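You operate a simulated robot arm through the tools that you are given. There is no shell and no other tool. Be economical: measure what you need, move in short steps, check, and stop when the job is done.

Carry out the task below with a simulated two-armed robot. There is one attempt and no reset: what you move stays moved.

## Task
Fetch the orange cloth and set it on the shelf of the small table. Shut the front right door. Put the cupcake on the side leaf of the steam table away on the top of the end table. Fetch the narrow tray from the top of the square table and set it on top of the flat cover there. Pull the back right door open. Any order will do.

It is judged by the outcome, as a careful person would: the job done as asked, and still so three seconds after it is handed in. It fails if anything else is knocked over, pushed out of place, dropped, spilled or broken. A push-on lid holds only when it is set on centred and level and pressed home; a screw cap is set on level and turned clockwise until tight. Flat cloth is picked up by pressing the open fingertips on it (5 to 10 N) and closing them slowly along it; thin cloth reads only 2 to 8 mm in the jaws.

## Robot
Two 6-joint arms with two-finger parallel grippers on one trunk, on a base that drives. Base frame: it is fixed to the floor where the robot stands at the start and does not move with it; the origin is under the middle of the robot, x ahead of it, y to its left, z up. Lengths are in mm, angles in degrees, forces in N, time in s.
The left shoulder is at the start at [-106, 177, 631], the right one opposite. With the tool pointing down near the work surface each hand reaches from about 400 to 640 mm from the robot's upright axis, wherever it stands, measured 20 degrees to its own side. Places, roughly: back right door [-2000, 2800, 1100]; cupcake (7x7x6 cm) [-900, 4900, 800]; flat cover (20x19x10 cm) [-100, 5200, 800]; front right door [-1400, 3100, 1100]; narrow tray (21x8x5 cm) [0, 4900, 800]; orange cloth (7x10x5 cm) [500, -100, 300]; shelf of the small table [-1300, 2000, 300]; top of the end table [600, 2700, 800]. Payload 1.57 kg a hand.
The tool frame of a hand sits at the grasp point between the pads (the TCP): z along the fingers, y along the line on which they close. The tips reach 30 mm beyond it. Largest opening 80 mm; finger width 17, thickness 12; the body of the gripper, 40 by 82 mm, starts 80 mm behind the TCP.
Orientation is that of the tool frame in the base frame, as a unit quaternion [w, x, y, z]. With the fingers straight down and closing along the base's y, the tool's x points along the base's -x, its y along +y and its z along -z.

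## Interface
- The arms move only by the tool servo_tool. It takes "left_commands", "right_commands" or both (then of equal length, played together; a hand with none holds still); each is text: rows parted by semicolons, each of 6 numbers parted by spaces: the shift along the base's x, y, z in mm, then the turn, a rotation vector about the base's x, y, z in degrees. In form: tx ty tz rx ry rz; .... A call has 1 to 20 rows; each row is the pose to reach, as a shift and turn from the pose commanded when the call began. "left_claw" and "right_claw" are, for a hand that has rows, the finger opening in mm, from 0 to 80, set as the call begins (left out, the last holds). A row lasts 0.2 s, in which the tool goes at most 50 mm and 8.6 degrees; a call with a longer step from one row to the next is refused whole, and so is a gripper value outside its range. A pose out of reach is approached as far as the arm can. The call stops where the force on the tool passes 40 N (or 10 N more than at its start, if that is more) or the arm is blocked; 0.2 s more then pass. The fingers move at their own pace (about 72 mm/s each) and stop on an object; they squeeze with about 32 N. The grip force told is the motor's: it shows also when the fingers shut on nothing. Time passes only in rows, and 0.2 s behind the last, so rows that repeat a pose let the fingers close. It gives the time, the measured TCP pose, the force on the tool (base axes), the opening and the grip force at its end, in the units of the frame above (readings bear some noise), with the torque about the TCP (base axes, N m) and any sound that the robot's microphone picked up.
- Cameras (640 x 400 px; columns grow to the right, rows downward): "scene" is now at [32.5, 5.7, 1322.3]; the picture's right is [0.08, -1.00, 0.00], its down [-0.93, -0.07, -0.36] and it looks along [0.36, 0.03, -0.93] (base axes); focal length 285 px, centre (320, 200). "left" rides on the left gripper at [72, 7, -122] in its tool frame; the picture's right is [-0.09, 1.00, 0.00], its down [-0.84, -0.08, -0.54] and it looks along [-0.54, -0.05, 0.84] (tool axes); focal length 238 px, centre (320, 200). "right" rides on the right gripper at [72, -7, -122] in its tool frame; the picture's right is [0.09, 1.00, 0.00], its down [-0.84, 0.08, -0.54] and it looks along [-0.54, 0.05, 0.84] (tool axes); focal length 238 px, centre (320, 200).
- grab_frame(camera): a new picture of that camera. No time passes.
- move_column(by): slides the trunk up (or, below 0, down) by that many mm; the arms and the scene camera ride with it, the base frame stays. It gives what a move gives, with no picture.
- drive_base(legs): drives the robot by 1 to 6 legs, each [ahead, left, turn to the left] in mm, mm and degrees, along the robot's own axes; the way and the turn of a leg run together, so that a leg with both is an arc; at most 1500 mm and 180 degrees a leg. The arms and the cameras ride along, it lands a little off, and it stops where it bumps. It gives what a move gives.
- turn_head(pan, tilt): turns the head with the scene camera to pan (to the left, within 143 degrees either way) and tilt (down, from -29 to 69), counted from straight ahead of the robot. It gives what a move gives.
- probe_pixels(camera, pixels): for up to 12 pixels [column, row] of the newest picture of that camera ("zoom" is the newest enlarged one), the place [x, y, z] in the base frame of the surface seen there, good to about 3 mm, but the place of the scene camera against the robot may be out by one fixed shift of up to 18 mm in any direction. No time passes.
- close_up(camera, box): a new picture of the part [left, top, right, bottom] of that camera's present view, enlarged. No time passes.
- job_done(): hands the job in; it is judged then, once.

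Go step by step. Measure first, check grasps and placings, and put right what went wrong. The budget is 110 turns and 100 pictures, counting those below and the enlarged ones. Unless the task says otherwise, let go and move clear before handing in.

The tools are called after "Request:" as a command line: name --argument value ..., lists and objects as JSON in quotes. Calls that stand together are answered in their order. servo_tool: Moves the arms, as the interface text tells. Its arguments: {"type":"object","properties":{"left_commands":{"type":"string"},"left_claw":{"type":"number"},"right_commands":{"type":"string"},"right_claw":{"type":"number"}},"required":[]} The other tools are called the same way: move_column (by) slides the trunk up or down; drive_base (legs) drives the base; turn_head (pan, tilt) turns the head that bears the scene camera; grab_frame (camera) takes a picture; probe_pixels (camera, pixels) gives the place of the surface under pixels of a picture; close_up (camera, box) takes an enlarged picture of a part of a camera's view; job_done () hands the job in.

At the start:

```text
time_s: 0.0
left_tool_pos: [269.0, 101.6, 535.6]
left_tool_rot: [0.001, 0.0, 1.0, -0.001]
left_force: [0.1, -0.7, -0.8]
left_wrist_torque: [0.01, 0.02, 0.03]
left_opening: 79.9
left_finger_force: 0.0
right_tool_pos: [260.9, -118.2, 522.4]
right_tool_rot: [0.0, 0.0, 1.0, 0.0]
right_force: [1.2, -0.5, 0.3]
right_wrist_torque: [-0.01, 0.02, 0.02]
right_opening: 79.8
right_finger_force: 0.1
trunk travel left (down, up): [-75.0, 253.0]
robot x, y, heading: [-2.0, 1.0, 0.1]
head pan, tilt: [4.6, 68.8]
```

scene: 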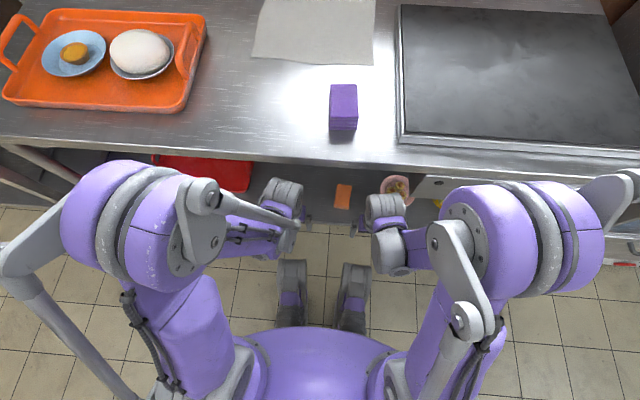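
right: 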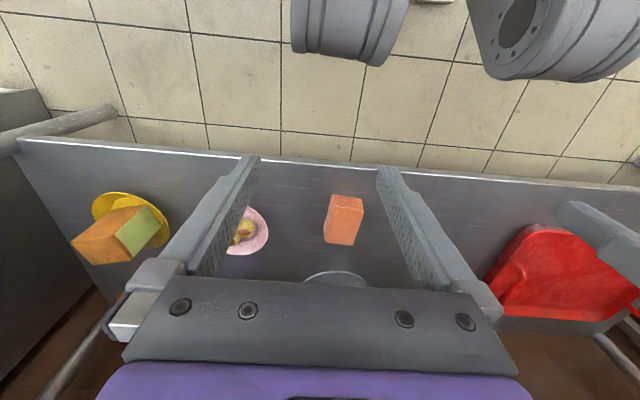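
left: 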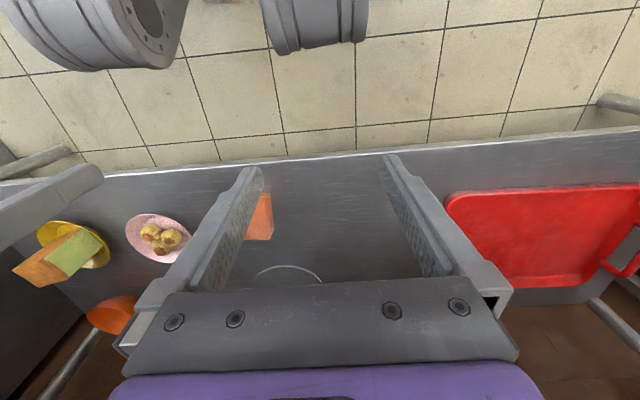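

The right camera shows a small orange block at (343,220) on the under-shelf ahead, and it's also in the scene picture at (343,195). I'll measure it and its surroundings.

Request:
probe_pixels --camera "right" --pixels '[[345, 205], [343, 236], [328, 215], [361, 215], [325, 238], [357, 240], [300, 180], [250, 215], [335, 280], [500, 240], [130, 215], [300, 162]]'

Request:
close_up --camera "right" --box '[220, 150, 460, 300]'

Request:
turn_head --pan 0 --tilt 45

Request:
grab_frame --camera "scene"

```text
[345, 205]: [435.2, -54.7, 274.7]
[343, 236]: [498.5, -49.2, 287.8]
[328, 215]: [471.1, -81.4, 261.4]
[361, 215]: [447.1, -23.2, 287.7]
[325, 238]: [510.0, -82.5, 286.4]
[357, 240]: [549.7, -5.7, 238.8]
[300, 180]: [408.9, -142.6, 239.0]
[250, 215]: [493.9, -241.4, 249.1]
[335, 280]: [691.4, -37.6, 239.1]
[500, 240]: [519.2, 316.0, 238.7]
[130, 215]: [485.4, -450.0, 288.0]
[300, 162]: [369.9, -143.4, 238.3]
```

```text
2.67 times, centred on (340, 225) of right
```

zoom: 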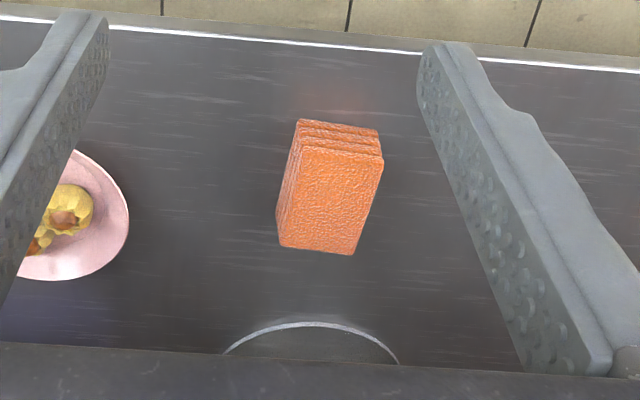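

```text
time_s: 0.9
left_tool_pos: [268.6, 100.1, 536.4]
left_tool_rot: [0.0, 0.0, 1.0, -0.001]
left_force: [-0.3, 0.3, 0.1]
left_wrist_torque: [-0.01, 0.01, 0.01]
left_opening: 80.0
left_finger_force: 0.0
right_tool_pos: [261.4, -118.1, 521.5]
right_tool_rot: [0.0, 0.0, 1.0, 0.0]
right_force: [1.2, 0.0, 1.1]
right_wrist_torque: [-0.01, 0.02, 0.01]
right_opening: 79.9
right_finger_force: 0.1
trunk travel left (down, up): [-75.0, 253.0]
robot x, y, heading: [0.7, 0.5, -0.3]
head pan, tilt: [0.0, 45.0]
```

```text
95 pictures are left
```

scene: 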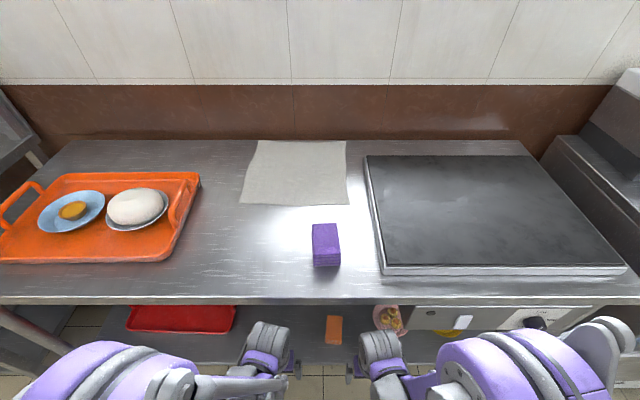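

The cloth is a folded stack, top z≈288, about y -82..-22, front face x≈437. Now the table-top edge above it.

Request:
probe_pixels --camera "scene" --pixels '[[320, 290], [320, 301], [320, 307], [334, 318], [334, 345], [327, 260], [100, 301], [440, 320], [334, 340], [388, 318], [200, 320], [270, 360]]'

Request:
close_up --camera "scene" --box '[220, 270, 460, 400]'

```text
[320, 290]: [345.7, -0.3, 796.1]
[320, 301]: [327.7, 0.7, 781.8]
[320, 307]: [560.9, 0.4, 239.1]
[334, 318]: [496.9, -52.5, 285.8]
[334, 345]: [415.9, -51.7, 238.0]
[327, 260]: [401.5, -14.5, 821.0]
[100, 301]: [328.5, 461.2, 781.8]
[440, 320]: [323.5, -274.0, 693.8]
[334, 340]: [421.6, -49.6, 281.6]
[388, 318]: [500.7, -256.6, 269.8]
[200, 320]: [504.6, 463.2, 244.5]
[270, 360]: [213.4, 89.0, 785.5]
```

```text
2.67 times, centred on (340, 335) of scene
```

zoom: 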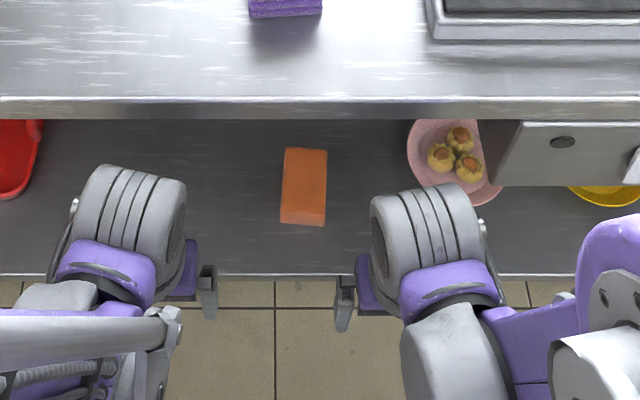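

Table edge is x≈328, z≈782, so I go in under it with the right hand tilted 40° forward, stopping short of the cloth to look.

Request:
servo_tool --right_commands "0 10 -40 0 -8 0; 20 25 -75 0 -16 0; 55 40 -105 0 -24 0; 95 55 -135 0 -32 0; 130 67 -157 0 -40 0; 130 67 -157 0 -40 0" --right_claw 80

Request:
grab_frame --camera "right"

```text
refused: row 4 steps farther than a row can; nothing moved
```

```text
93 pictures are left
```

right: 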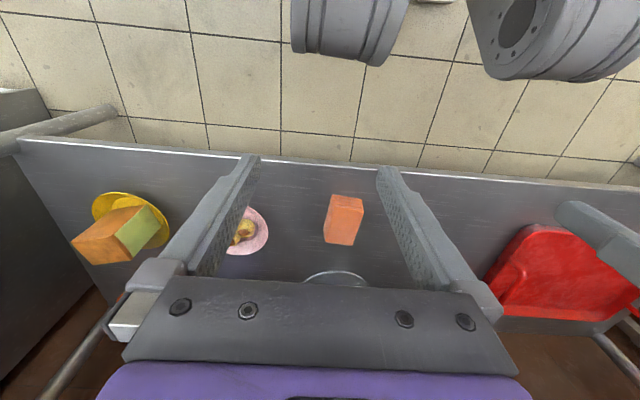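

The row step was a bit over 50 mm, so I'm respacing it.

Request:
servo_tool --right_commands "0 10 -35 0 -7 0; 15 22 -65 0 -14 0; 40 34 -92 0 -21 0; 70 46 -116 0 -28 0; 100 57 -138 0 -35 0; 130 67 -157 0 -40 0; 130 67 -157 0 -40 0" --right_claw 80

Request:
grab_frame --camera "right"

```text
time_s: 2.5
left_tool_pos: [267.4, 99.2, 535.2]
left_tool_rot: [-0.001, -0.001, 1.0, 0.0]
left_force: [-0.3, 0.3, -0.2]
left_wrist_torque: [0.02, -0.02, 0.0]
left_opening: 80.1
left_finger_force: 0.1
right_tool_pos: [472.4, -25.2, 395.4]
right_tool_rot: [0.342, 0.0, 0.94, -0.001]
right_force: [-0.7, 0.2, 0.3]
right_wrist_torque: [-0.01, 0.02, 0.01]
right_opening: 80.2
right_finger_force: 0.1
right hand out of reach, approached as far as the arm can: row 1, 2, 3, 4, 5, 6, 7
trunk travel left (down, up): [-75.0, 253.0]
robot x, y, heading: [-2.1, -0.7, -0.1]
head pan, tilt: [0.0, 45.0]
```

```text
92 pictures are left
```

right: 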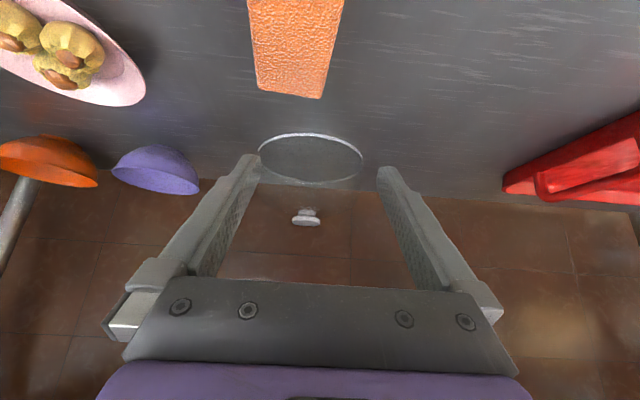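

The tilted pose was too near the body, so the arm ended at x 472, above and ahead of the cloth. I'll back the base off 170 mm to give the arm room, then look again.

Request:
drive_base --legs '[[-170, 0, 0]]'

Request:
servo_tool --right_commands "0 0 0 0 0 0; 0 0 0 0 0 0"

Request:
grab_frame --camera "right"

```text
time_s: 4.0
left_tool_pos: [96.4, 100.3, 535.8]
left_tool_rot: [0.001, 0.0, 1.0, -0.001]
left_force: [0.5, 0.1, 0.2]
left_wrist_torque: [0.01, 0.04, 0.0]
left_opening: 80.3
left_finger_force: 0.1
right_tool_pos: [299.8, -26.0, 395.8]
right_tool_rot: [0.342, 0.0, 0.94, 0.0]
right_force: [0.1, 0.1, 0.3]
right_wrist_torque: [-0.01, 0.02, 0.02]
right_opening: 80.1
right_finger_force: 0.1
trunk travel left (down, up): [-75.0, 253.0]
robot x, y, heading: [-172.6, 2.2, -0.1]
head pan, tilt: [0.0, 45.0]
```

```text
time_s: 4.5
left_tool_pos: [96.4, 100.3, 534.7]
left_tool_rot: [0.0, 0.0, 1.0, -0.001]
left_force: [1.4, 0.8, -0.1]
left_wrist_torque: [0.05, 0.01, -0.06]
left_opening: 80.1
left_finger_force: 0.0
right_tool_pos: [299.7, -24.7, 394.4]
right_tool_rot: [0.341, -0.001, 0.94, 0.0]
right_force: [0.3, 0.6, 0.2]
right_wrist_torque: [0.01, 0.0, -0.02]
right_opening: 79.9
right_finger_force: 0.2
trunk travel left (down, up): [-75.0, 253.0]
robot x, y, heading: [-173.1, -2.3, -0.2]
head pan, tilt: [0.0, 45.0]
```

```text
91 pictures are left
```

right: 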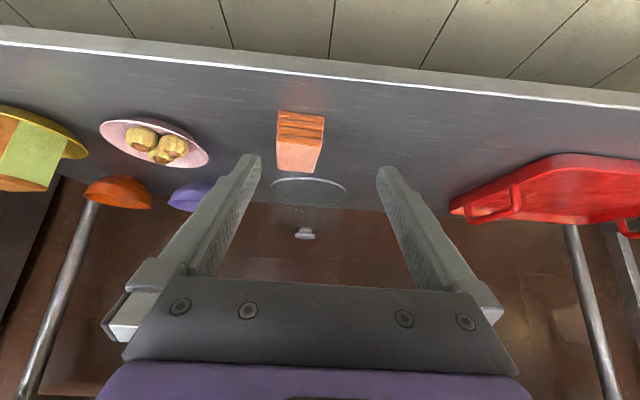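

The base is back at x≈-173 and the hand holds its pose; the cloth is at (300,140). I'll measure its corners.

Request:
probe_pixels --camera "right" --pixels '[[279, 125], [301, 125], [323, 128], [282, 143], [300, 145], [320, 147], [281, 165], [296, 170], [312, 171], [281, 113], [322, 118], [308, 182]]'

Request:
close_up --camera "right" --box '[240, 80, 380, 210]'

```text
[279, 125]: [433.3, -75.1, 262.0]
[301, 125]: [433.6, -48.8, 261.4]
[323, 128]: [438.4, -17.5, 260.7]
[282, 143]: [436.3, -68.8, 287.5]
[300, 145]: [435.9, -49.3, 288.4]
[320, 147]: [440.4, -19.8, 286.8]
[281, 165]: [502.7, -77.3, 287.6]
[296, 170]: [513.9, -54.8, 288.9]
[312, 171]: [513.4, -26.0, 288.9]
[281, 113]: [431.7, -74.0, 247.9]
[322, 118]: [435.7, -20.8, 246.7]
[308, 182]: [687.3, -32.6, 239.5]
```

```text
3.08 times, centred on (310, 145) of right
```

zoom: 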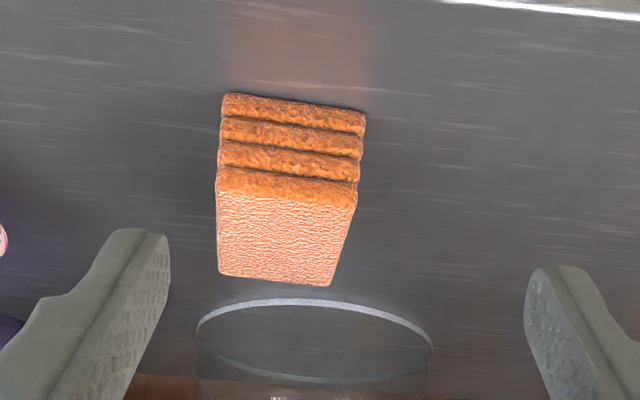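

The cloth is ~60 mm wide, centre near (475,-50), yawed about -5°. Approaching along the tool axis.

Request:
servo_tool --right_commands "30 -8 -10 0 0 -2.5; 62 -17 -20 0 0 -5; 93 -23 -31 0 0 -5; 113 -23.5 -54 0 0 -5; 133 -24 -77 0 0 -5; 133 -24 -77 0 0 -5"

Request:
grab_frame --camera "right"

```text
time_s: 6.0
left_tool_pos: [97.4, 99.6, 535.0]
left_tool_rot: [-0.001, 0.0, 1.0, -0.001]
left_force: [0.6, 0.4, -0.7]
left_wrist_torque: [0.01, -0.02, -0.01]
left_opening: 79.9
left_finger_force: 0.0
right_tool_pos: [432.9, -50.4, 318.2]
right_tool_rot: [0.34, 0.041, 0.939, -0.014]
right_force: [-0.6, 0.0, 0.0]
right_wrist_torque: [-0.05, 0.04, -0.01]
right_opening: 80.1
right_finger_force: 0.1
trunk travel left (down, up): [-75.0, 253.0]
robot x, y, heading: [-170.0, -1.3, -0.2]
head pan, tilt: [0.0, 45.0]
```

```text
89 pictures are left
```

right: 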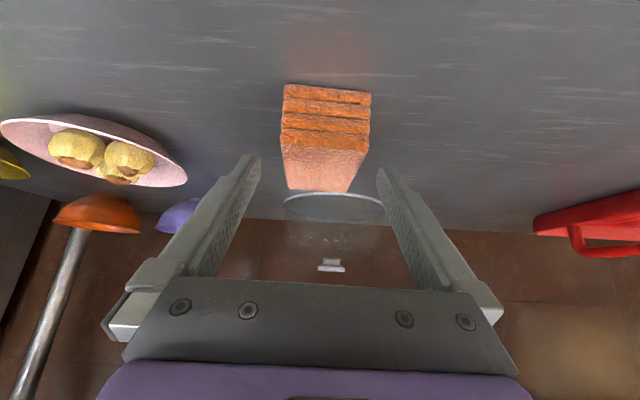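

The cloth (325,140) sits between the fingers; continuing to grasp depth and closing.

Request:
servo_tool --right_commands "20 -1 -22 0 0 0; 40 -1 -44 0 0 0; 40 -1 -44 0 0 0"

Request:
servo_tool --right_commands "0 0 0 0 0 0; 0 0 0 0 0 0; 0 0 0 0 0 0; 0 0 0 0 0 0" --right_claw 20

Request:
grab_frame --camera "right"

```text
time_s: 6.8
left_tool_pos: [97.5, 100.7, 535.9]
left_tool_rot: [0.0, 0.0, 1.0, -0.001]
left_force: [-0.7, 0.0, -0.3]
left_wrist_torque: [0.01, -0.02, -0.04]
left_opening: 79.7
left_finger_force: 0.2
right_tool_pos: [471.8, -51.6, 279.6]
right_tool_rot: [0.342, 0.04, 0.939, -0.014]
right_force: [0.6, 0.1, -0.6]
right_wrist_torque: [-0.01, 0.0, 0.02]
right_opening: 79.9
right_finger_force: 0.1
right hand out of reach, approached as far as the arm can: row 2, 3
trunk travel left (down, up): [-75.0, 253.0]
robot x, y, heading: [-171.7, 1.2, 0.0]
head pan, tilt: [0.0, 45.0]
```

```text
time_s: 7.8
left_tool_pos: [97.0, 100.0, 534.6]
left_tool_rot: [0.001, 0.0, 1.0, -0.001]
left_force: [-0.2, -0.7, -0.4]
left_wrist_torque: [-0.02, 0.01, 0.02]
left_opening: 79.7
left_finger_force: 0.1
right_tool_pos: [470.3, -51.6, 278.7]
right_tool_rot: [0.341, 0.04, 0.939, -0.014]
right_force: [0.5, -0.5, 0.6]
right_wrist_torque: [0.0, -0.01, 0.0]
right_opening: 61.4
right_finger_force: 31.8
trunk travel left (down, up): [-75.0, 253.0]
robot x, y, heading: [-170.0, -3.6, 0.1]
head pan, tilt: [0.0, 45.0]
```

```text
88 pictures are left
```

right: 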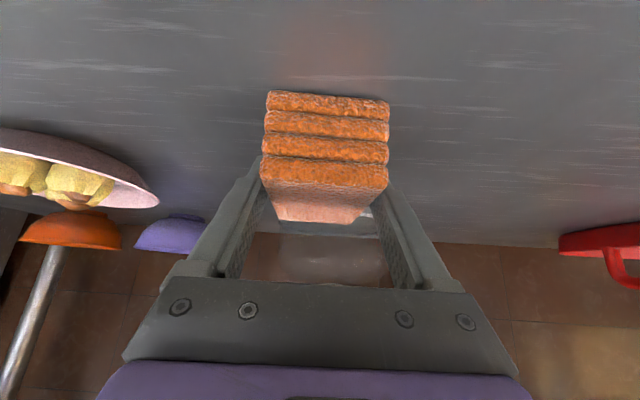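

The grip holds at 61.4 mm, 32 N. Lift slightly, retract from under the table by driving back, and check.

Request:
servo_tool --right_commands "0 0 20 0 0 0; 0 0 45 0 0 0; 0 0 70 0 0 0; 0 0 70 0 0 0"

Request:
drive_base --legs '[[-450, 0, 0]]'

Request:
grab_frame --camera "right"

Request:
turn_head --pan 100 --tilt 25

Request:
grab_frame --camera "scene"

```text
time_s: 8.8
left_tool_pos: [96.5, 100.7, 536.0]
left_tool_rot: [0.0, -0.001, 1.0, -0.001]
left_force: [-0.1, -0.2, -0.4]
left_wrist_torque: [0.01, 0.02, 0.04]
left_opening: 79.9
left_finger_force: 0.2
right_tool_pos: [472.5, -52.1, 349.3]
right_tool_rot: [0.341, 0.041, 0.939, -0.015]
right_force: [0.3, 0.1, 0.0]
right_wrist_torque: [0.01, 0.03, 0.03]
right_opening: 19.9
right_finger_force: 0.2
trunk travel left (down, up): [-75.0, 253.0]
robot x, y, heading: [-170.2, -0.3, 0.1]
head pan, tilt: [0.0, 45.0]
```

```text
time_s: 11.5
left_tool_pos: [-360.5, 99.3, 534.6]
left_tool_rot: [0.0, 0.003, 1.0, 0.0]
left_force: [0.0, -0.2, 0.4]
left_wrist_torque: [-0.02, 0.01, 0.01]
left_opening: 80.0
left_finger_force: 0.0
right_tool_pos: [12.8, -55.3, 349.1]
right_tool_rot: [0.341, 0.044, 0.939, -0.015]
right_force: [1.3, -0.2, -0.5]
right_wrist_torque: [-0.01, -0.01, 0.04]
right_opening: 20.0
right_finger_force: 0.0
trunk travel left (down, up): [-75.0, 253.0]
robot x, y, heading: [-629.5, 2.2, -0.4]
head pan, tilt: [0.0, 45.0]
```

```text
87 pictures are left
```

right: 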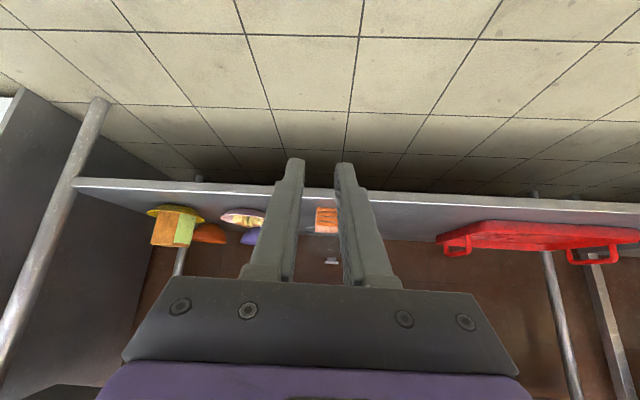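

```text
time_s: 13.3
left_tool_pos: [-359.5, 99.3, 536.1]
left_tool_rot: [0.0, 0.004, 1.0, 0.0]
left_force: [0.4, 0.0, -0.5]
left_wrist_torque: [-0.01, -0.02, 0.02]
left_opening: 80.0
left_finger_force: 0.0
right_tool_pos: [12.3, -53.7, 349.1]
right_tool_rot: [0.341, 0.044, 0.939, -0.015]
right_force: [-0.1, 0.1, 0.4]
right_wrist_torque: [-0.04, -0.02, 0.0]
right_opening: 19.9
right_finger_force: 0.1
trunk travel left (down, up): [-75.0, 253.0]
robot x, y, heading: [-630.0, 1.3, -0.4]
head pan, tilt: [100.0, 25.0]
```

```text
86 pictures are left
```

scene: 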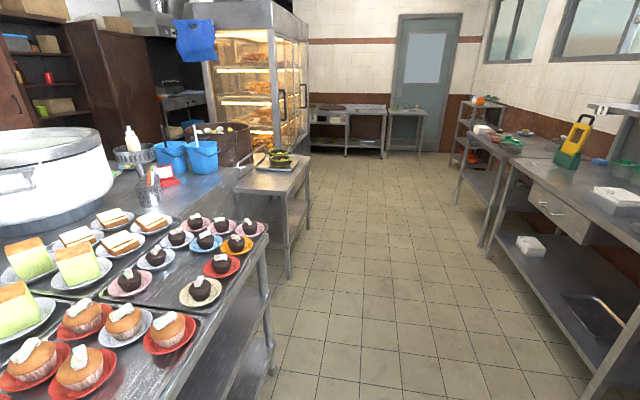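

The opening fell to 19.9 on the lift: the cloth slipped out, and it's still on the shelf at (326,220). The grip was too shallow, so I'll lower the trunk for depth and go back.

Request:
move_column --by -70

Request:
servo_tool --right_commands "0 0 35 0 0 0; 0 0 70 0 0 0; 0 0 100 0 0 0; 0 0 100 0 0 0" --right_claw 80

Request:
drive_base --legs '[[400, 0, 0]]'

Request:
grab_frame --camera "right"

```text
time_s: 14.3
left_tool_pos: [-359.2, 100.0, 466.3]
left_tool_rot: [0.0, 0.005, 1.0, 0.0]
left_force: [0.3, 0.8, 0.2]
left_wrist_torque: [0.01, -0.02, 0.01]
left_opening: 80.0
left_finger_force: 0.1
right_tool_pos: [13.6, -55.4, 280.2]
right_tool_rot: [0.341, 0.044, 0.939, -0.016]
right_force: [0.2, 0.1, -0.1]
right_wrist_torque: [0.01, 0.02, 0.0]
right_opening: 20.0
right_finger_force: 0.1
trunk travel left (down, up): [-5.0, 323.0]
robot x, y, heading: [-629.4, 2.8, -0.6]
head pan, tilt: [100.0, 25.0]
```

```text
time_s: 15.3
left_tool_pos: [-359.5, 99.6, 464.0]
left_tool_rot: [0.0, 0.004, 1.0, -0.001]
left_force: [-0.1, 0.2, 0.0]
left_wrist_torque: [-0.02, 0.0, -0.01]
left_opening: 80.2
left_finger_force: 0.1
right_tool_pos: [12.4, -56.4, 378.6]
right_tool_rot: [0.341, 0.043, 0.939, -0.015]
right_force: [0.1, 0.1, -0.3]
right_wrist_torque: [-0.06, 0.01, 0.03]
right_opening: 79.9
right_finger_force: 0.0
trunk travel left (down, up): [-5.0, 323.0]
robot x, y, heading: [-630.4, 0.1, -0.4]
head pan, tilt: [100.0, 25.0]
```

```text
time_s: 17.8
left_tool_pos: [39.4, 99.2, 465.2]
left_tool_rot: [0.0, 0.002, 1.0, -0.001]
left_force: [0.3, 0.5, -0.6]
left_wrist_torque: [-0.03, 0.01, 0.01]
left_opening: 80.1
left_finger_force: 0.1
right_tool_pos: [412.2, -55.1, 379.7]
right_tool_rot: [0.341, 0.043, 0.939, -0.015]
right_force: [-1.1, 0.8, -0.6]
right_wrist_torque: [0.02, 0.0, 0.0]
right_opening: 79.7
right_finger_force: 0.1
trunk travel left (down, up): [-5.0, 323.0]
robot x, y, heading: [-233.0, 1.2, -0.2]
head pan, tilt: [100.0, 25.0]
```

```text
85 pictures are left
```

right: 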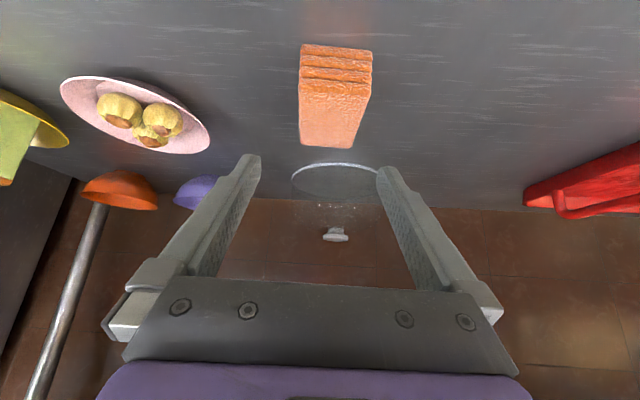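

Request:
probe_pixels --camera "right" --pixels '[[301, 70], [336, 75], [371, 78], [303, 88], [369, 90], [302, 140], [350, 143], [328, 110], [300, 50], [336, 95]]'

```text
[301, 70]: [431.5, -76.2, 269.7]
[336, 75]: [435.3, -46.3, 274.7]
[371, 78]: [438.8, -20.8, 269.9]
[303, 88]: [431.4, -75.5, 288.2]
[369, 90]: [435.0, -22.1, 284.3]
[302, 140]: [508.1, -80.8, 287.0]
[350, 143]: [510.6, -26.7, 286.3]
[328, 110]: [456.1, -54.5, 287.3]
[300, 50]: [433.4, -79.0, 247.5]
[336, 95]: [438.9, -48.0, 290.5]
```

Cloth unmoved, centre (475,-50). Approach to z≈269 and close slowly.

Request:
servo_tool --right_commands "16 2 -28 0 0 0; 32 3 -56 0 0 0; 48 4 -84 0 0 0; 62 4 -104 0 0 0; 63 4 -109 0 0 0; 63 4 -110 0 0 0"

Request:
servo_tool --right_commands "0 0 0 0 0 0; 0 0 0 0 0 0; 0 0 0 0 0 0; 0 0 0 0 0 0; 0 0 0 0 0 0" --right_claw 0

Request:
servo_tool --right_commands "0 0 4 0 0 0; 0 0 8 0 0 0; 0 0 12 0 0 0; 0 0 18 0 0 0; 0 0 24 0 0 0; 0 0 30 0 0 0; 0 0 30 0 0 0"

Request:
grab_frame --camera "right"

```text
time_s: 19.2
left_tool_pos: [38.9, 98.0, 464.5]
left_tool_rot: [0.001, 0.001, 1.0, 0.0]
left_force: [-0.1, 0.5, -0.2]
left_wrist_torque: [-0.02, 0.01, -0.05]
left_opening: 80.4
left_finger_force: 0.1
right_tool_pos: [476.1, -52.2, 268.3]
right_tool_rot: [0.341, 0.042, 0.939, -0.016]
right_force: [0.5, -0.3, -0.5]
right_wrist_torque: [0.0, 0.04, -0.01]
right_opening: 79.8
right_finger_force: 0.1
trunk travel left (down, up): [-5.0, 323.0]
robot x, y, heading: [-227.0, -2.4, -0.2]
head pan, tilt: [100.0, 25.0]
```

```text
time_s: 20.4
left_tool_pos: [38.6, 98.9, 464.3]
left_tool_rot: [0.0, 0.003, 1.0, -0.002]
left_force: [-0.1, -0.9, -0.2]
left_wrist_torque: [0.03, 0.03, -0.03]
left_opening: 79.9
left_finger_force: 0.1
right_tool_pos: [477.0, -50.8, 268.4]
right_tool_rot: [0.341, 0.042, 0.939, -0.015]
right_force: [-0.7, -0.3, 0.5]
right_wrist_torque: [-0.03, -0.02, -0.03]
right_opening: 61.4
right_finger_force: 32.5
trunk travel left (down, up): [-5.0, 323.0]
robot x, y, heading: [-228.9, -1.2, -0.3]
head pan, tilt: [100.0, 25.0]
```

```text
time_s: 22.0
left_tool_pos: [39.7, 97.7, 466.3]
left_tool_rot: [0.0, 0.002, 1.0, -0.001]
left_force: [-0.4, -0.9, 0.5]
left_wrist_torque: [0.0, -0.01, 0.03]
left_opening: 80.0
left_finger_force: 0.0
right_tool_pos: [477.1, -50.7, 298.1]
right_tool_rot: [0.34, 0.043, 0.939, -0.015]
right_force: [-0.6, -0.2, -0.5]
right_wrist_torque: [0.02, -0.02, -0.01]
right_opening: 61.5
right_finger_force: 32.4
trunk travel left (down, up): [-5.0, 323.0]
robot x, y, heading: [-230.6, 1.3, -0.2]
head pan, tilt: [100.0, 25.0]
```

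```text
84 pictures are left
```

right: 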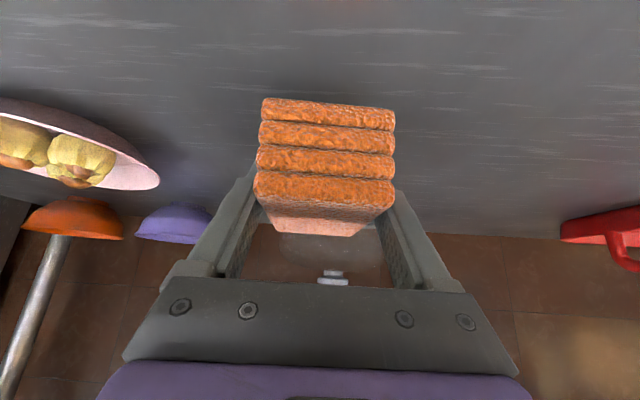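

The cloth is firmly held now (61.5 mm, 32 N, lifted clear). Backing out and mapping the way to the small table.

Request:
drive_base --legs '[[-420, 0, 0]]'

Request:
grab_frame --camera "right"

Request:
grab_frame --camera "scene"

Request:
probe_pixels --camera "scene" --pixels '[[240, 185], [286, 195], [308, 160], [275, 165], [288, 275], [308, 225], [268, 235], [255, 375], [458, 200], [495, 240], [350, 300], [300, 215]]'

```text
time_s: 24.6
left_tool_pos: [-382.1, 101.3, 465.2]
left_tool_rot: [0.0, -0.001, 1.0, -0.001]
left_force: [-0.4, -0.1, -1.1]
left_wrist_torque: [0.02, -0.02, 0.0]
left_opening: 79.8
left_finger_force: 0.0
right_tool_pos: [55.1, -47.3, 299.6]
right_tool_rot: [0.341, 0.041, 0.939, -0.015]
right_force: [-0.4, -0.6, -0.5]
right_wrist_torque: [0.01, 0.0, -0.02]
right_opening: 61.5
right_finger_force: 31.6
trunk travel left (down, up): [-5.0, 323.0]
robot x, y, heading: [-655.5, -3.8, 0.2]
head pan, tilt: [100.0, 25.0]
```

```text
83 pictures are left
```

right: 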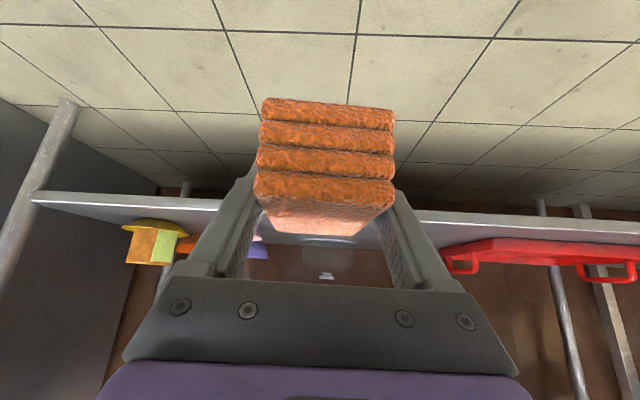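

```text
82 pictures are left
```

scene: 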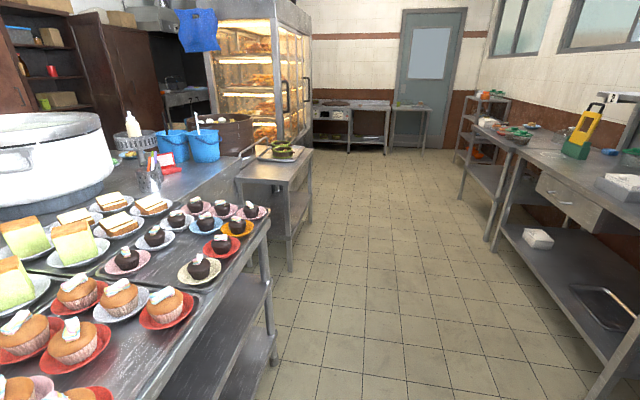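

```text
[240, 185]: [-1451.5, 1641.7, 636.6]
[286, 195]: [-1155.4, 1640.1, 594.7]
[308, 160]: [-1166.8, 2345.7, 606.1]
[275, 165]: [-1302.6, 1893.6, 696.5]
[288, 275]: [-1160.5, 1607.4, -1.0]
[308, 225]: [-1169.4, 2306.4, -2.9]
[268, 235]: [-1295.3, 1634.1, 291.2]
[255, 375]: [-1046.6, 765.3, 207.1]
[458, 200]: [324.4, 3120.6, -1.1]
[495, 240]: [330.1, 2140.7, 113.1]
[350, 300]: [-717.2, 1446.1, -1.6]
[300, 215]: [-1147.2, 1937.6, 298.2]
```

The cloth rides well. The small table spans x -1460..-1150, y 1600..2350, shelf z≈295, top ≈650; I'll drive up the aisle and turn to face it.

Request:
drive_base --legs '[[0, 0, 90], [0, -350, 0], [1500, 0, 0], [480, 0, 0], [0, 0, 90]]'

Request:
turn_head --pan 0 --tilt 40

Request:
grab_frame --camera "scene"

Request:
grab_frame --camera "right"

```text
time_s: 45.3
left_tool_pos: [-518.0, 1903.3, 464.5]
left_tool_rot: [0.0, 0.999, -0.034, 0.0]
left_force: [-0.2, -0.7, -0.2]
left_wrist_torque: [-0.04, 0.04, -0.01]
left_opening: 80.0
left_finger_force: 0.0
right_tool_pos: [-944.5, 2080.3, 299.1]
right_tool_rot: [-0.026, 0.937, -0.072, -0.34]
right_force: [-0.5, 0.0, -0.7]
right_wrist_torque: [0.02, 0.0, 0.0]
right_opening: 61.4
right_finger_force: 32.3
trunk travel left (down, up): [-5.0, 323.0]
robot x, y, heading: [-242.7, 1984.9, 175.9]
head pan, tilt: [100.0, 25.0]
```

```text
time_s: 47.1
left_tool_pos: [-518.4, 1903.1, 466.2]
left_tool_rot: [0.0, 0.999, -0.034, 0.0]
left_force: [0.2, 0.5, -1.1]
left_wrist_torque: [-0.01, 0.01, -0.01]
left_opening: 79.9
left_finger_force: 0.2
right_tool_pos: [-945.1, 2081.1, 298.2]
right_tool_rot: [-0.026, 0.937, -0.072, -0.34]
right_force: [-0.4, 0.2, -0.2]
right_wrist_torque: [-0.06, -0.01, -0.01]
right_opening: 61.5
right_finger_force: 32.3
trunk travel left (down, up): [-5.0, 323.0]
robot x, y, heading: [-243.0, 1987.0, 176.3]
head pan, tilt: [0.0, 40.0]
```

```text
81 pictures are left
```

scene: 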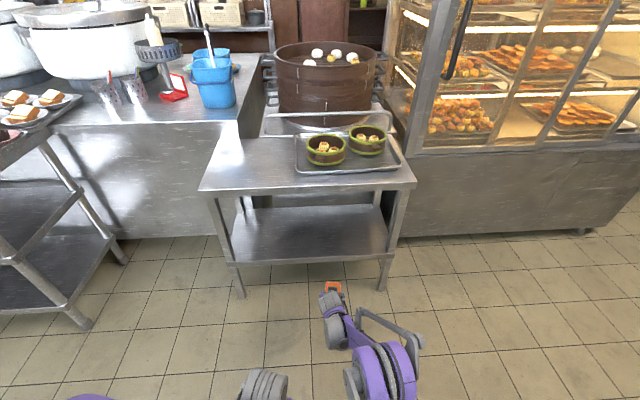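

```text
80 pictures are left
```

right: 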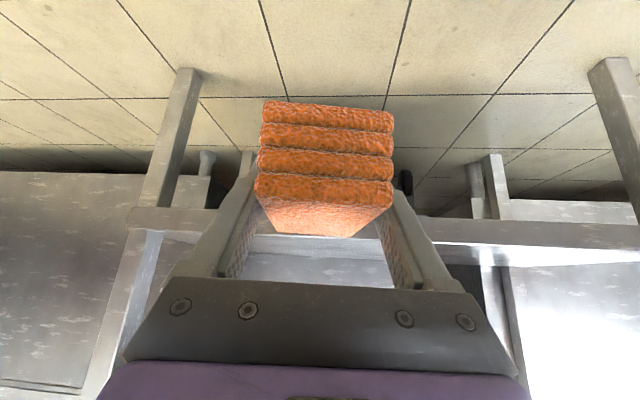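

The small table is dead ahead with an empty shelf at (310,232). Measuring shelf height and edges.

Request:
probe_pixels --camera "scene" --pixels '[[235, 262], [387, 252], [310, 255], [310, 230], [310, 212], [200, 190], [415, 186], [310, 194], [215, 225], [400, 215], [320, 258], [335, 288]]'

Request:
probe_pixels --camera "right" --pixels '[[320, 105], [325, 190], [315, 230], [180, 100], [175, 225], [450, 220]]'

```text
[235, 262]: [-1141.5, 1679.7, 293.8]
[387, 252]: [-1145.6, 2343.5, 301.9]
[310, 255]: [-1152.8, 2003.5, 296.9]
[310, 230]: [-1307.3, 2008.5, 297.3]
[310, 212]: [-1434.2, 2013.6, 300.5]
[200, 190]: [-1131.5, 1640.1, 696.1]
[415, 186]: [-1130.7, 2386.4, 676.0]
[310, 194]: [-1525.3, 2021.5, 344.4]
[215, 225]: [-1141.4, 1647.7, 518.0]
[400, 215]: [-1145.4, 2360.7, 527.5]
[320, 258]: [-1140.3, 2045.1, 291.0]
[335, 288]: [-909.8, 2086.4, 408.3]
```

```text
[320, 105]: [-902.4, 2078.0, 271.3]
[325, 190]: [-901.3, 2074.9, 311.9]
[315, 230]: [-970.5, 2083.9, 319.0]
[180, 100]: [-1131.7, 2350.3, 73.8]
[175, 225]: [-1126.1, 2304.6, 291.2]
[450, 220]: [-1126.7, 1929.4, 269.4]
```

Shelf top z≈292-297, front edge x≈-1135. Raise the cloth 75 mm, then drive in 300 mm.

Request:
servo_tool --right_commands "0 0 25 0 0 0; 0 0 50 0 0 0; 0 0 75 0 0 0; 0 0 75 0 0 0"

Request:
drive_base --legs '[[305, 0, 0]]'

Request:
grab_frame --camera "right"

Request:
grab_frame --camera "scene"

```text
time_s: 48.1
left_tool_pos: [-518.7, 1902.3, 466.3]
left_tool_rot: [0.0, 0.999, -0.034, 0.0]
left_force: [-0.3, 0.2, 0.8]
left_wrist_torque: [0.02, -0.02, -0.02]
left_opening: 80.0
left_finger_force: 0.1
right_tool_pos: [-945.6, 2080.0, 373.8]
right_tool_rot: [-0.026, 0.937, -0.074, -0.34]
right_force: [0.1, 0.1, -0.6]
right_wrist_torque: [0.0, 0.02, 0.02]
right_opening: 61.4
right_finger_force: 32.2
trunk travel left (down, up): [-5.0, 323.0]
robot x, y, heading: [-246.0, 1984.0, 176.1]
head pan, tilt: [0.0, 40.0]
```

```text
time_s: 50.1
left_tool_pos: [-824.3, 1925.8, 465.9]
left_tool_rot: [0.0, 0.999, -0.036, 0.0]
left_force: [-0.4, -0.1, -0.6]
left_wrist_torque: [0.03, -0.02, 0.02]
left_opening: 79.9
left_finger_force: 0.2
right_tool_pos: [-1251.6, 2104.2, 373.4]
right_tool_rot: [-0.027, 0.937, -0.075, -0.34]
right_force: [-1.2, 0.3, -0.7]
right_wrist_torque: [-0.01, 0.0, 0.0]
right_opening: 61.4
right_finger_force: 31.6
trunk travel left (down, up): [-5.0, 323.0]
robot x, y, heading: [-548.5, 2006.8, 175.9]
head pan, tilt: [0.0, 40.0]
```

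```text
79 pictures are left
```

right: 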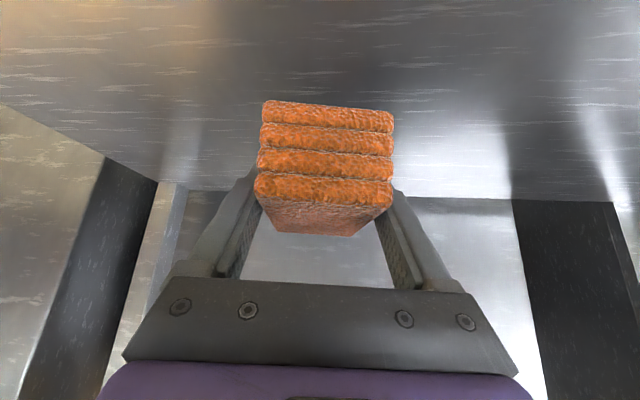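

```text
78 pictures are left
```

scene: 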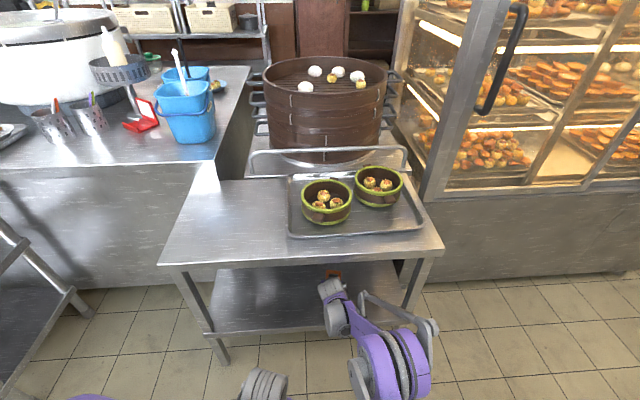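

The cloth is over the shelf. Probing shelf height with the hand camera.

Request:
probe_pixels --camera "right" --pixels '[[225, 130], [430, 130], [320, 60], [300, 20], [325, 110], [325, 190]]'

```text
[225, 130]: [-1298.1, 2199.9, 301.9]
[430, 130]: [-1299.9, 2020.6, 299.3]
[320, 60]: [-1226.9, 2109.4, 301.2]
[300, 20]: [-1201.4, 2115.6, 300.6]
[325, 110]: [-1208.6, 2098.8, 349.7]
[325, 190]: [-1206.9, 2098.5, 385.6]
```

Shelf is z≈300.5, cloth bottom ≈344, so lower ~43 mm gently.

Request:
servo_tool --right_commands "0 0 -18 0 0 0; 0 0 -32 0 0 0; 0 0 -38 0 0 0; 0 0 -41 0 0 0; 0 0 -43 0 0 0; 0 0 -43 0 0 0"

Request:
grab_frame --camera "right"

```text
time_s: 51.5
left_tool_pos: [-824.0, 1925.2, 466.0]
left_tool_rot: [0.001, 0.999, -0.036, 0.0]
left_force: [-0.3, 0.4, -0.8]
left_wrist_torque: [-0.03, 0.01, -0.01]
left_opening: 80.1
left_finger_force: 0.1
right_tool_pos: [-1250.7, 2103.8, 329.4]
right_tool_rot: [-0.027, 0.937, -0.075, -0.339]
right_force: [0.0, -0.5, -1.1]
right_wrist_torque: [-0.03, 0.0, -0.01]
right_opening: 61.3
right_finger_force: 32.7
trunk travel left (down, up): [-5.0, 323.0]
robot x, y, heading: [-549.5, 2005.2, 175.7]
head pan, tilt: [0.0, 40.0]
```

```text
77 pictures are left
```

right: 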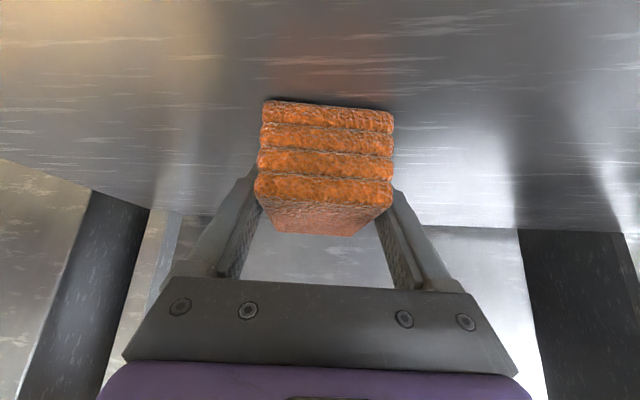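

No contact force yet; two more millimetres, then open and withdraw.

Request:
servo_tool --right_commands "0 0 -1 0 0 0; 0 0 -2 0 0 0; 0 0 -2 0 0 0"

Request:
servo_tool --right_commands "0 0 0 0 0 0; 0 0 0 0 0 0; 0 0 0 0 0 0" --right_claw 80

Request:
servo_tool --right_commands "20 -1 24 0 0 0; 45 -2 45 0 0 0; 65 -3 70 0 0 0; 65 -3 70 0 0 0"

Request:
grab_frame --camera "right"

```text
time_s: 52.4
left_tool_pos: [-822.8, 1925.1, 466.2]
left_tool_rot: [0.0, 0.999, -0.035, 0.0]
left_force: [0.0, -0.6, 0.3]
left_wrist_torque: [0.01, 0.01, -0.02]
left_opening: 80.1
left_finger_force: 0.0
right_tool_pos: [-1250.3, 2103.7, 327.9]
right_tool_rot: [-0.027, 0.937, -0.075, -0.341]
right_force: [-2.0, -0.1, 3.6]
right_wrist_torque: [-0.04, -0.1, -0.01]
right_opening: 61.3
right_finger_force: 32.2
trunk travel left (down, up): [-5.0, 323.0]
robot x, y, heading: [-548.5, 2008.3, 176.0]
head pan, tilt: [0.0, 40.0]
```

```text
time_s: 53.1
left_tool_pos: [-823.3, 1924.9, 464.9]
left_tool_rot: [0.0, 0.999, -0.036, -0.001]
left_force: [-0.4, 0.2, 0.4]
left_wrist_torque: [-0.03, -0.03, -0.02]
left_opening: 80.1
left_finger_force: 0.1
right_tool_pos: [-1250.7, 2104.1, 328.7]
right_tool_rot: [-0.028, 0.936, -0.075, -0.341]
right_force: [-0.5, 0.9, -0.1]
right_wrist_torque: [-0.07, -0.05, 0.05]
right_opening: 76.5
right_finger_force: 0.1
trunk travel left (down, up): [-5.0, 323.0]
robot x, y, heading: [-548.7, 2005.9, 175.9]
head pan, tilt: [0.0, 40.0]
```

```text
time_s: 54.1
left_tool_pos: [-822.6, 1925.6, 464.9]
left_tool_rot: [0.001, 0.999, -0.036, 0.0]
left_force: [-0.6, -0.1, -0.3]
left_wrist_torque: [-0.02, -0.03, 0.03]
left_opening: 80.1
left_finger_force: 0.1
right_tool_pos: [-1185.4, 2099.5, 397.8]
right_tool_rot: [-0.027, 0.937, -0.075, -0.34]
right_force: [-0.7, -0.2, 0.7]
right_wrist_torque: [0.02, 0.02, 0.0]
right_opening: 80.1
right_finger_force: 0.1
trunk travel left (down, up): [-5.0, 323.0]
robot x, y, heading: [-551.6, 2003.5, 176.1]
head pan, tilt: [0.0, 40.0]
```

```text
76 pictures are left
```

right: 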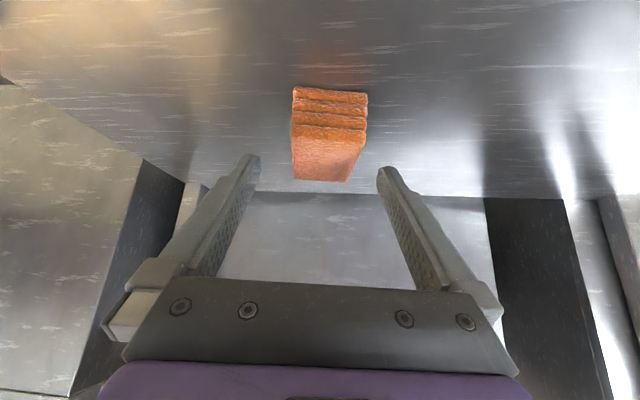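

The cloth lies flat on the shelf at (330,135). Backing off and looking at the display-cabinet doors, which are to my right.

Request:
drive_base --legs '[[-400, 0, 0]]'

Request:
turn_head --pan -45 --tilt 15

Request:
grab_frame --camera "scene"

```text
time_s: 56.6
left_tool_pos: [-424.7, 1895.8, 464.8]
left_tool_rot: [0.0, 0.999, -0.034, 0.001]
left_force: [-0.6, -0.6, 0.4]
left_wrist_torque: [0.0, -0.01, 0.01]
left_opening: 79.8
left_finger_force: 0.1
right_tool_pos: [-785.7, 2068.5, 397.3]
right_tool_rot: [-0.026, 0.937, -0.072, -0.34]
right_force: [-0.6, -0.1, 0.0]
right_wrist_torque: [0.01, -0.01, -0.03]
right_opening: 80.0
right_finger_force: 0.1
trunk travel left (down, up): [-5.0, 323.0]
robot x, y, heading: [-149.2, 1974.7, 176.3]
head pan, tilt: [0.0, 40.0]
```

```text
time_s: 57.8
left_tool_pos: [-423.1, 1894.9, 465.3]
left_tool_rot: [0.0, 0.999, -0.033, 0.001]
left_force: [-0.5, -1.1, 0.3]
left_wrist_torque: [0.01, 0.05, -0.02]
left_opening: 80.1
left_finger_force: 0.1
right_tool_pos: [-785.8, 2068.9, 397.6]
right_tool_rot: [-0.026, 0.937, -0.072, -0.34]
right_force: [-0.8, 0.2, -0.8]
right_wrist_torque: [-0.02, 0.02, 0.01]
right_opening: 80.2
right_finger_force: 0.0
trunk travel left (down, up): [-5.0, 323.0]
robot x, y, heading: [-151.9, 1975.5, 176.1]
head pan, tilt: [-45.0, 15.0]
```

```text
75 pictures are left
```

scene: 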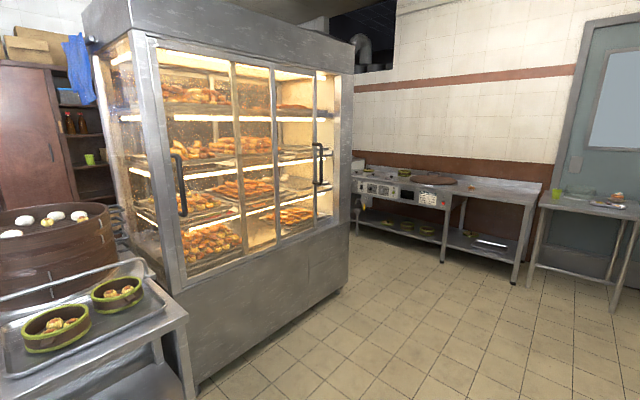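

Two handled glass doors on this face of the cabinet, handles at (180,185) and (318,165). Zooming and measuring.

Request:
close_up --camera "scene" --box '[120, 20, 370, 300]'

Request:
probe_pixels --camera "scene" --pixels '[[140, 45], [352, 75], [180, 185], [318, 165], [239, 160], [275, 155], [312, 205], [335, 160], [176, 280], [345, 225], [160, 200], [225, 258]]'

```text
1.43 times, centred on (245, 160) of scene
```

zoom: 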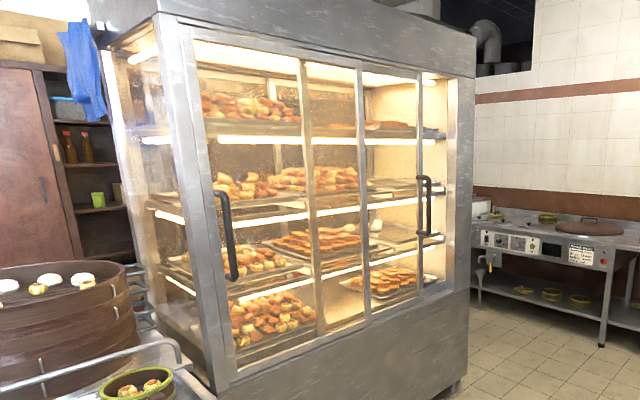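

```text
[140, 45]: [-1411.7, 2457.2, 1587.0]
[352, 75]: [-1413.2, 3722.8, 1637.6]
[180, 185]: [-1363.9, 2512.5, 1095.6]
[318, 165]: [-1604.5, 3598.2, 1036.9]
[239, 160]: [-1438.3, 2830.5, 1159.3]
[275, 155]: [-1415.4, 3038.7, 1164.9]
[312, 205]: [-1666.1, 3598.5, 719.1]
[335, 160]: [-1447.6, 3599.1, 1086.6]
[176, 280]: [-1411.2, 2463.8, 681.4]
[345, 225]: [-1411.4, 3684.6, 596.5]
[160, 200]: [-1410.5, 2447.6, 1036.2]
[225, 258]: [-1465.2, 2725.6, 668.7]
```

Cabinet front is x≈-1412, y 2457–3700, with sliding doors. The right one (stiles at y≈2830 and ≈3380) is slid left, leaving a gap to the jamb at y≈3600. I'll drive over, raise the trunk and look at its handle.

Request:
drive_base --legs '[[0, 0, 4], [0, -1250, 0]]'

Request:
move_column --by 300

Request:
turn_head --pan 0 --tilt 20

Request:
grab_frame --camera "scene"

```text
time_s: 69.3
left_tool_pos: [-427.0, 3111.9, 465.2]
left_tool_rot: [0.001, 1.0, 0.005, 0.0]
left_force: [0.4, -0.6, 0.4]
left_wrist_torque: [0.03, -0.01, 0.0]
left_opening: 79.6
left_finger_force: 0.1
right_tool_pos: [-800.2, 3255.1, 397.3]
right_tool_rot: [-0.013, 0.939, -0.036, -0.341]
right_force: [-0.2, -0.4, 0.1]
right_wrist_torque: [-0.04, 0.02, 0.02]
right_opening: 80.0
right_finger_force: 0.1
trunk travel left (down, up): [-5.0, 323.0]
robot x, y, heading: [-157.6, 3214.1, -179.4]
head pan, tilt: [-45.0, 15.0]
```

```text
time_s: 72.3
left_tool_pos: [-440.3, 3111.3, 773.6]
left_tool_rot: [0.0, 1.0, 0.005, -0.012]
left_force: [-0.5, -0.6, -0.7]
left_wrist_torque: [-0.03, 0.02, -0.02]
left_opening: 80.1
left_finger_force: 0.1
right_tool_pos: [-800.0, 3255.8, 697.7]
right_tool_rot: [-0.012, 0.939, -0.034, -0.342]
right_force: [0.7, 0.0, 0.1]
right_wrist_torque: [-0.01, 0.05, 0.0]
right_opening: 80.0
right_finger_force: 0.0
trunk travel left (down, up): [-305.0, 23.0]
robot x, y, heading: [-161.6, 3214.4, -179.4]
head pan, tilt: [-45.0, 15.0]
```

```text
time_s: 73.4
left_tool_pos: [-441.1, 3110.9, 772.6]
left_tool_rot: [0.001, 1.0, 0.005, -0.01]
left_force: [-0.3, -0.3, 0.8]
left_wrist_torque: [-0.04, 0.01, 0.0]
left_opening: 80.2
left_finger_force: 0.1
right_tool_pos: [-800.4, 3256.2, 698.4]
right_tool_rot: [-0.014, 0.939, -0.037, -0.341]
right_force: [0.1, 0.8, -0.6]
right_wrist_torque: [-0.04, 0.03, -0.02]
right_opening: 79.9
right_finger_force: 0.0
trunk travel left (down, up): [-305.0, 23.0]
robot x, y, heading: [-160.4, 3218.0, -179.7]
head pan, tilt: [0.0, 20.0]
```

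```text
73 pictures are left
```

scene: 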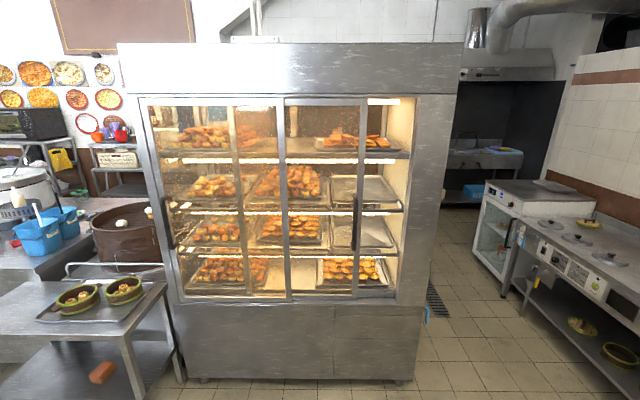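

The right door spans cols 237–365 with its handle at (355,222), and the open gap is cols 365–412. Probing these.

Request:
probe_pixels --camera "scene" --pixels '[[355, 215], [355, 200], [354, 240], [362, 170], [362, 270], [240, 170], [285, 170], [417, 170], [410, 270], [145, 170], [165, 230], [395, 297]]'

Request:
close_up --camera "scene" --box '[220, 80, 440, 310]'

```text
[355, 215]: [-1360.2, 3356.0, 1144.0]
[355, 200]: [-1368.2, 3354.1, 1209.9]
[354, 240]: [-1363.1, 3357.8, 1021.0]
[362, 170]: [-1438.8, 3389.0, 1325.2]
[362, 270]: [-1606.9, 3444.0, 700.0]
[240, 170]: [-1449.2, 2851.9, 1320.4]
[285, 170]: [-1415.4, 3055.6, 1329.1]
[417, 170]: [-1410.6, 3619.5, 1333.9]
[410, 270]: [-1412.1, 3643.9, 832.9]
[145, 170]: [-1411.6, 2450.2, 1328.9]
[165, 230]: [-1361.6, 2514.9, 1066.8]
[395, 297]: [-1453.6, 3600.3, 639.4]
```

```text
1.74 times, centred on (330, 195) of scene
```

zoom: 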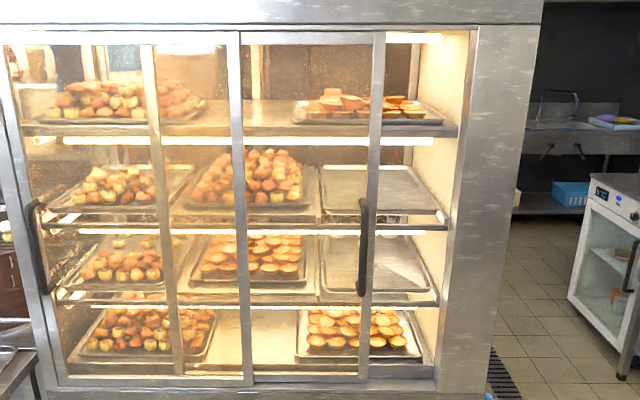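

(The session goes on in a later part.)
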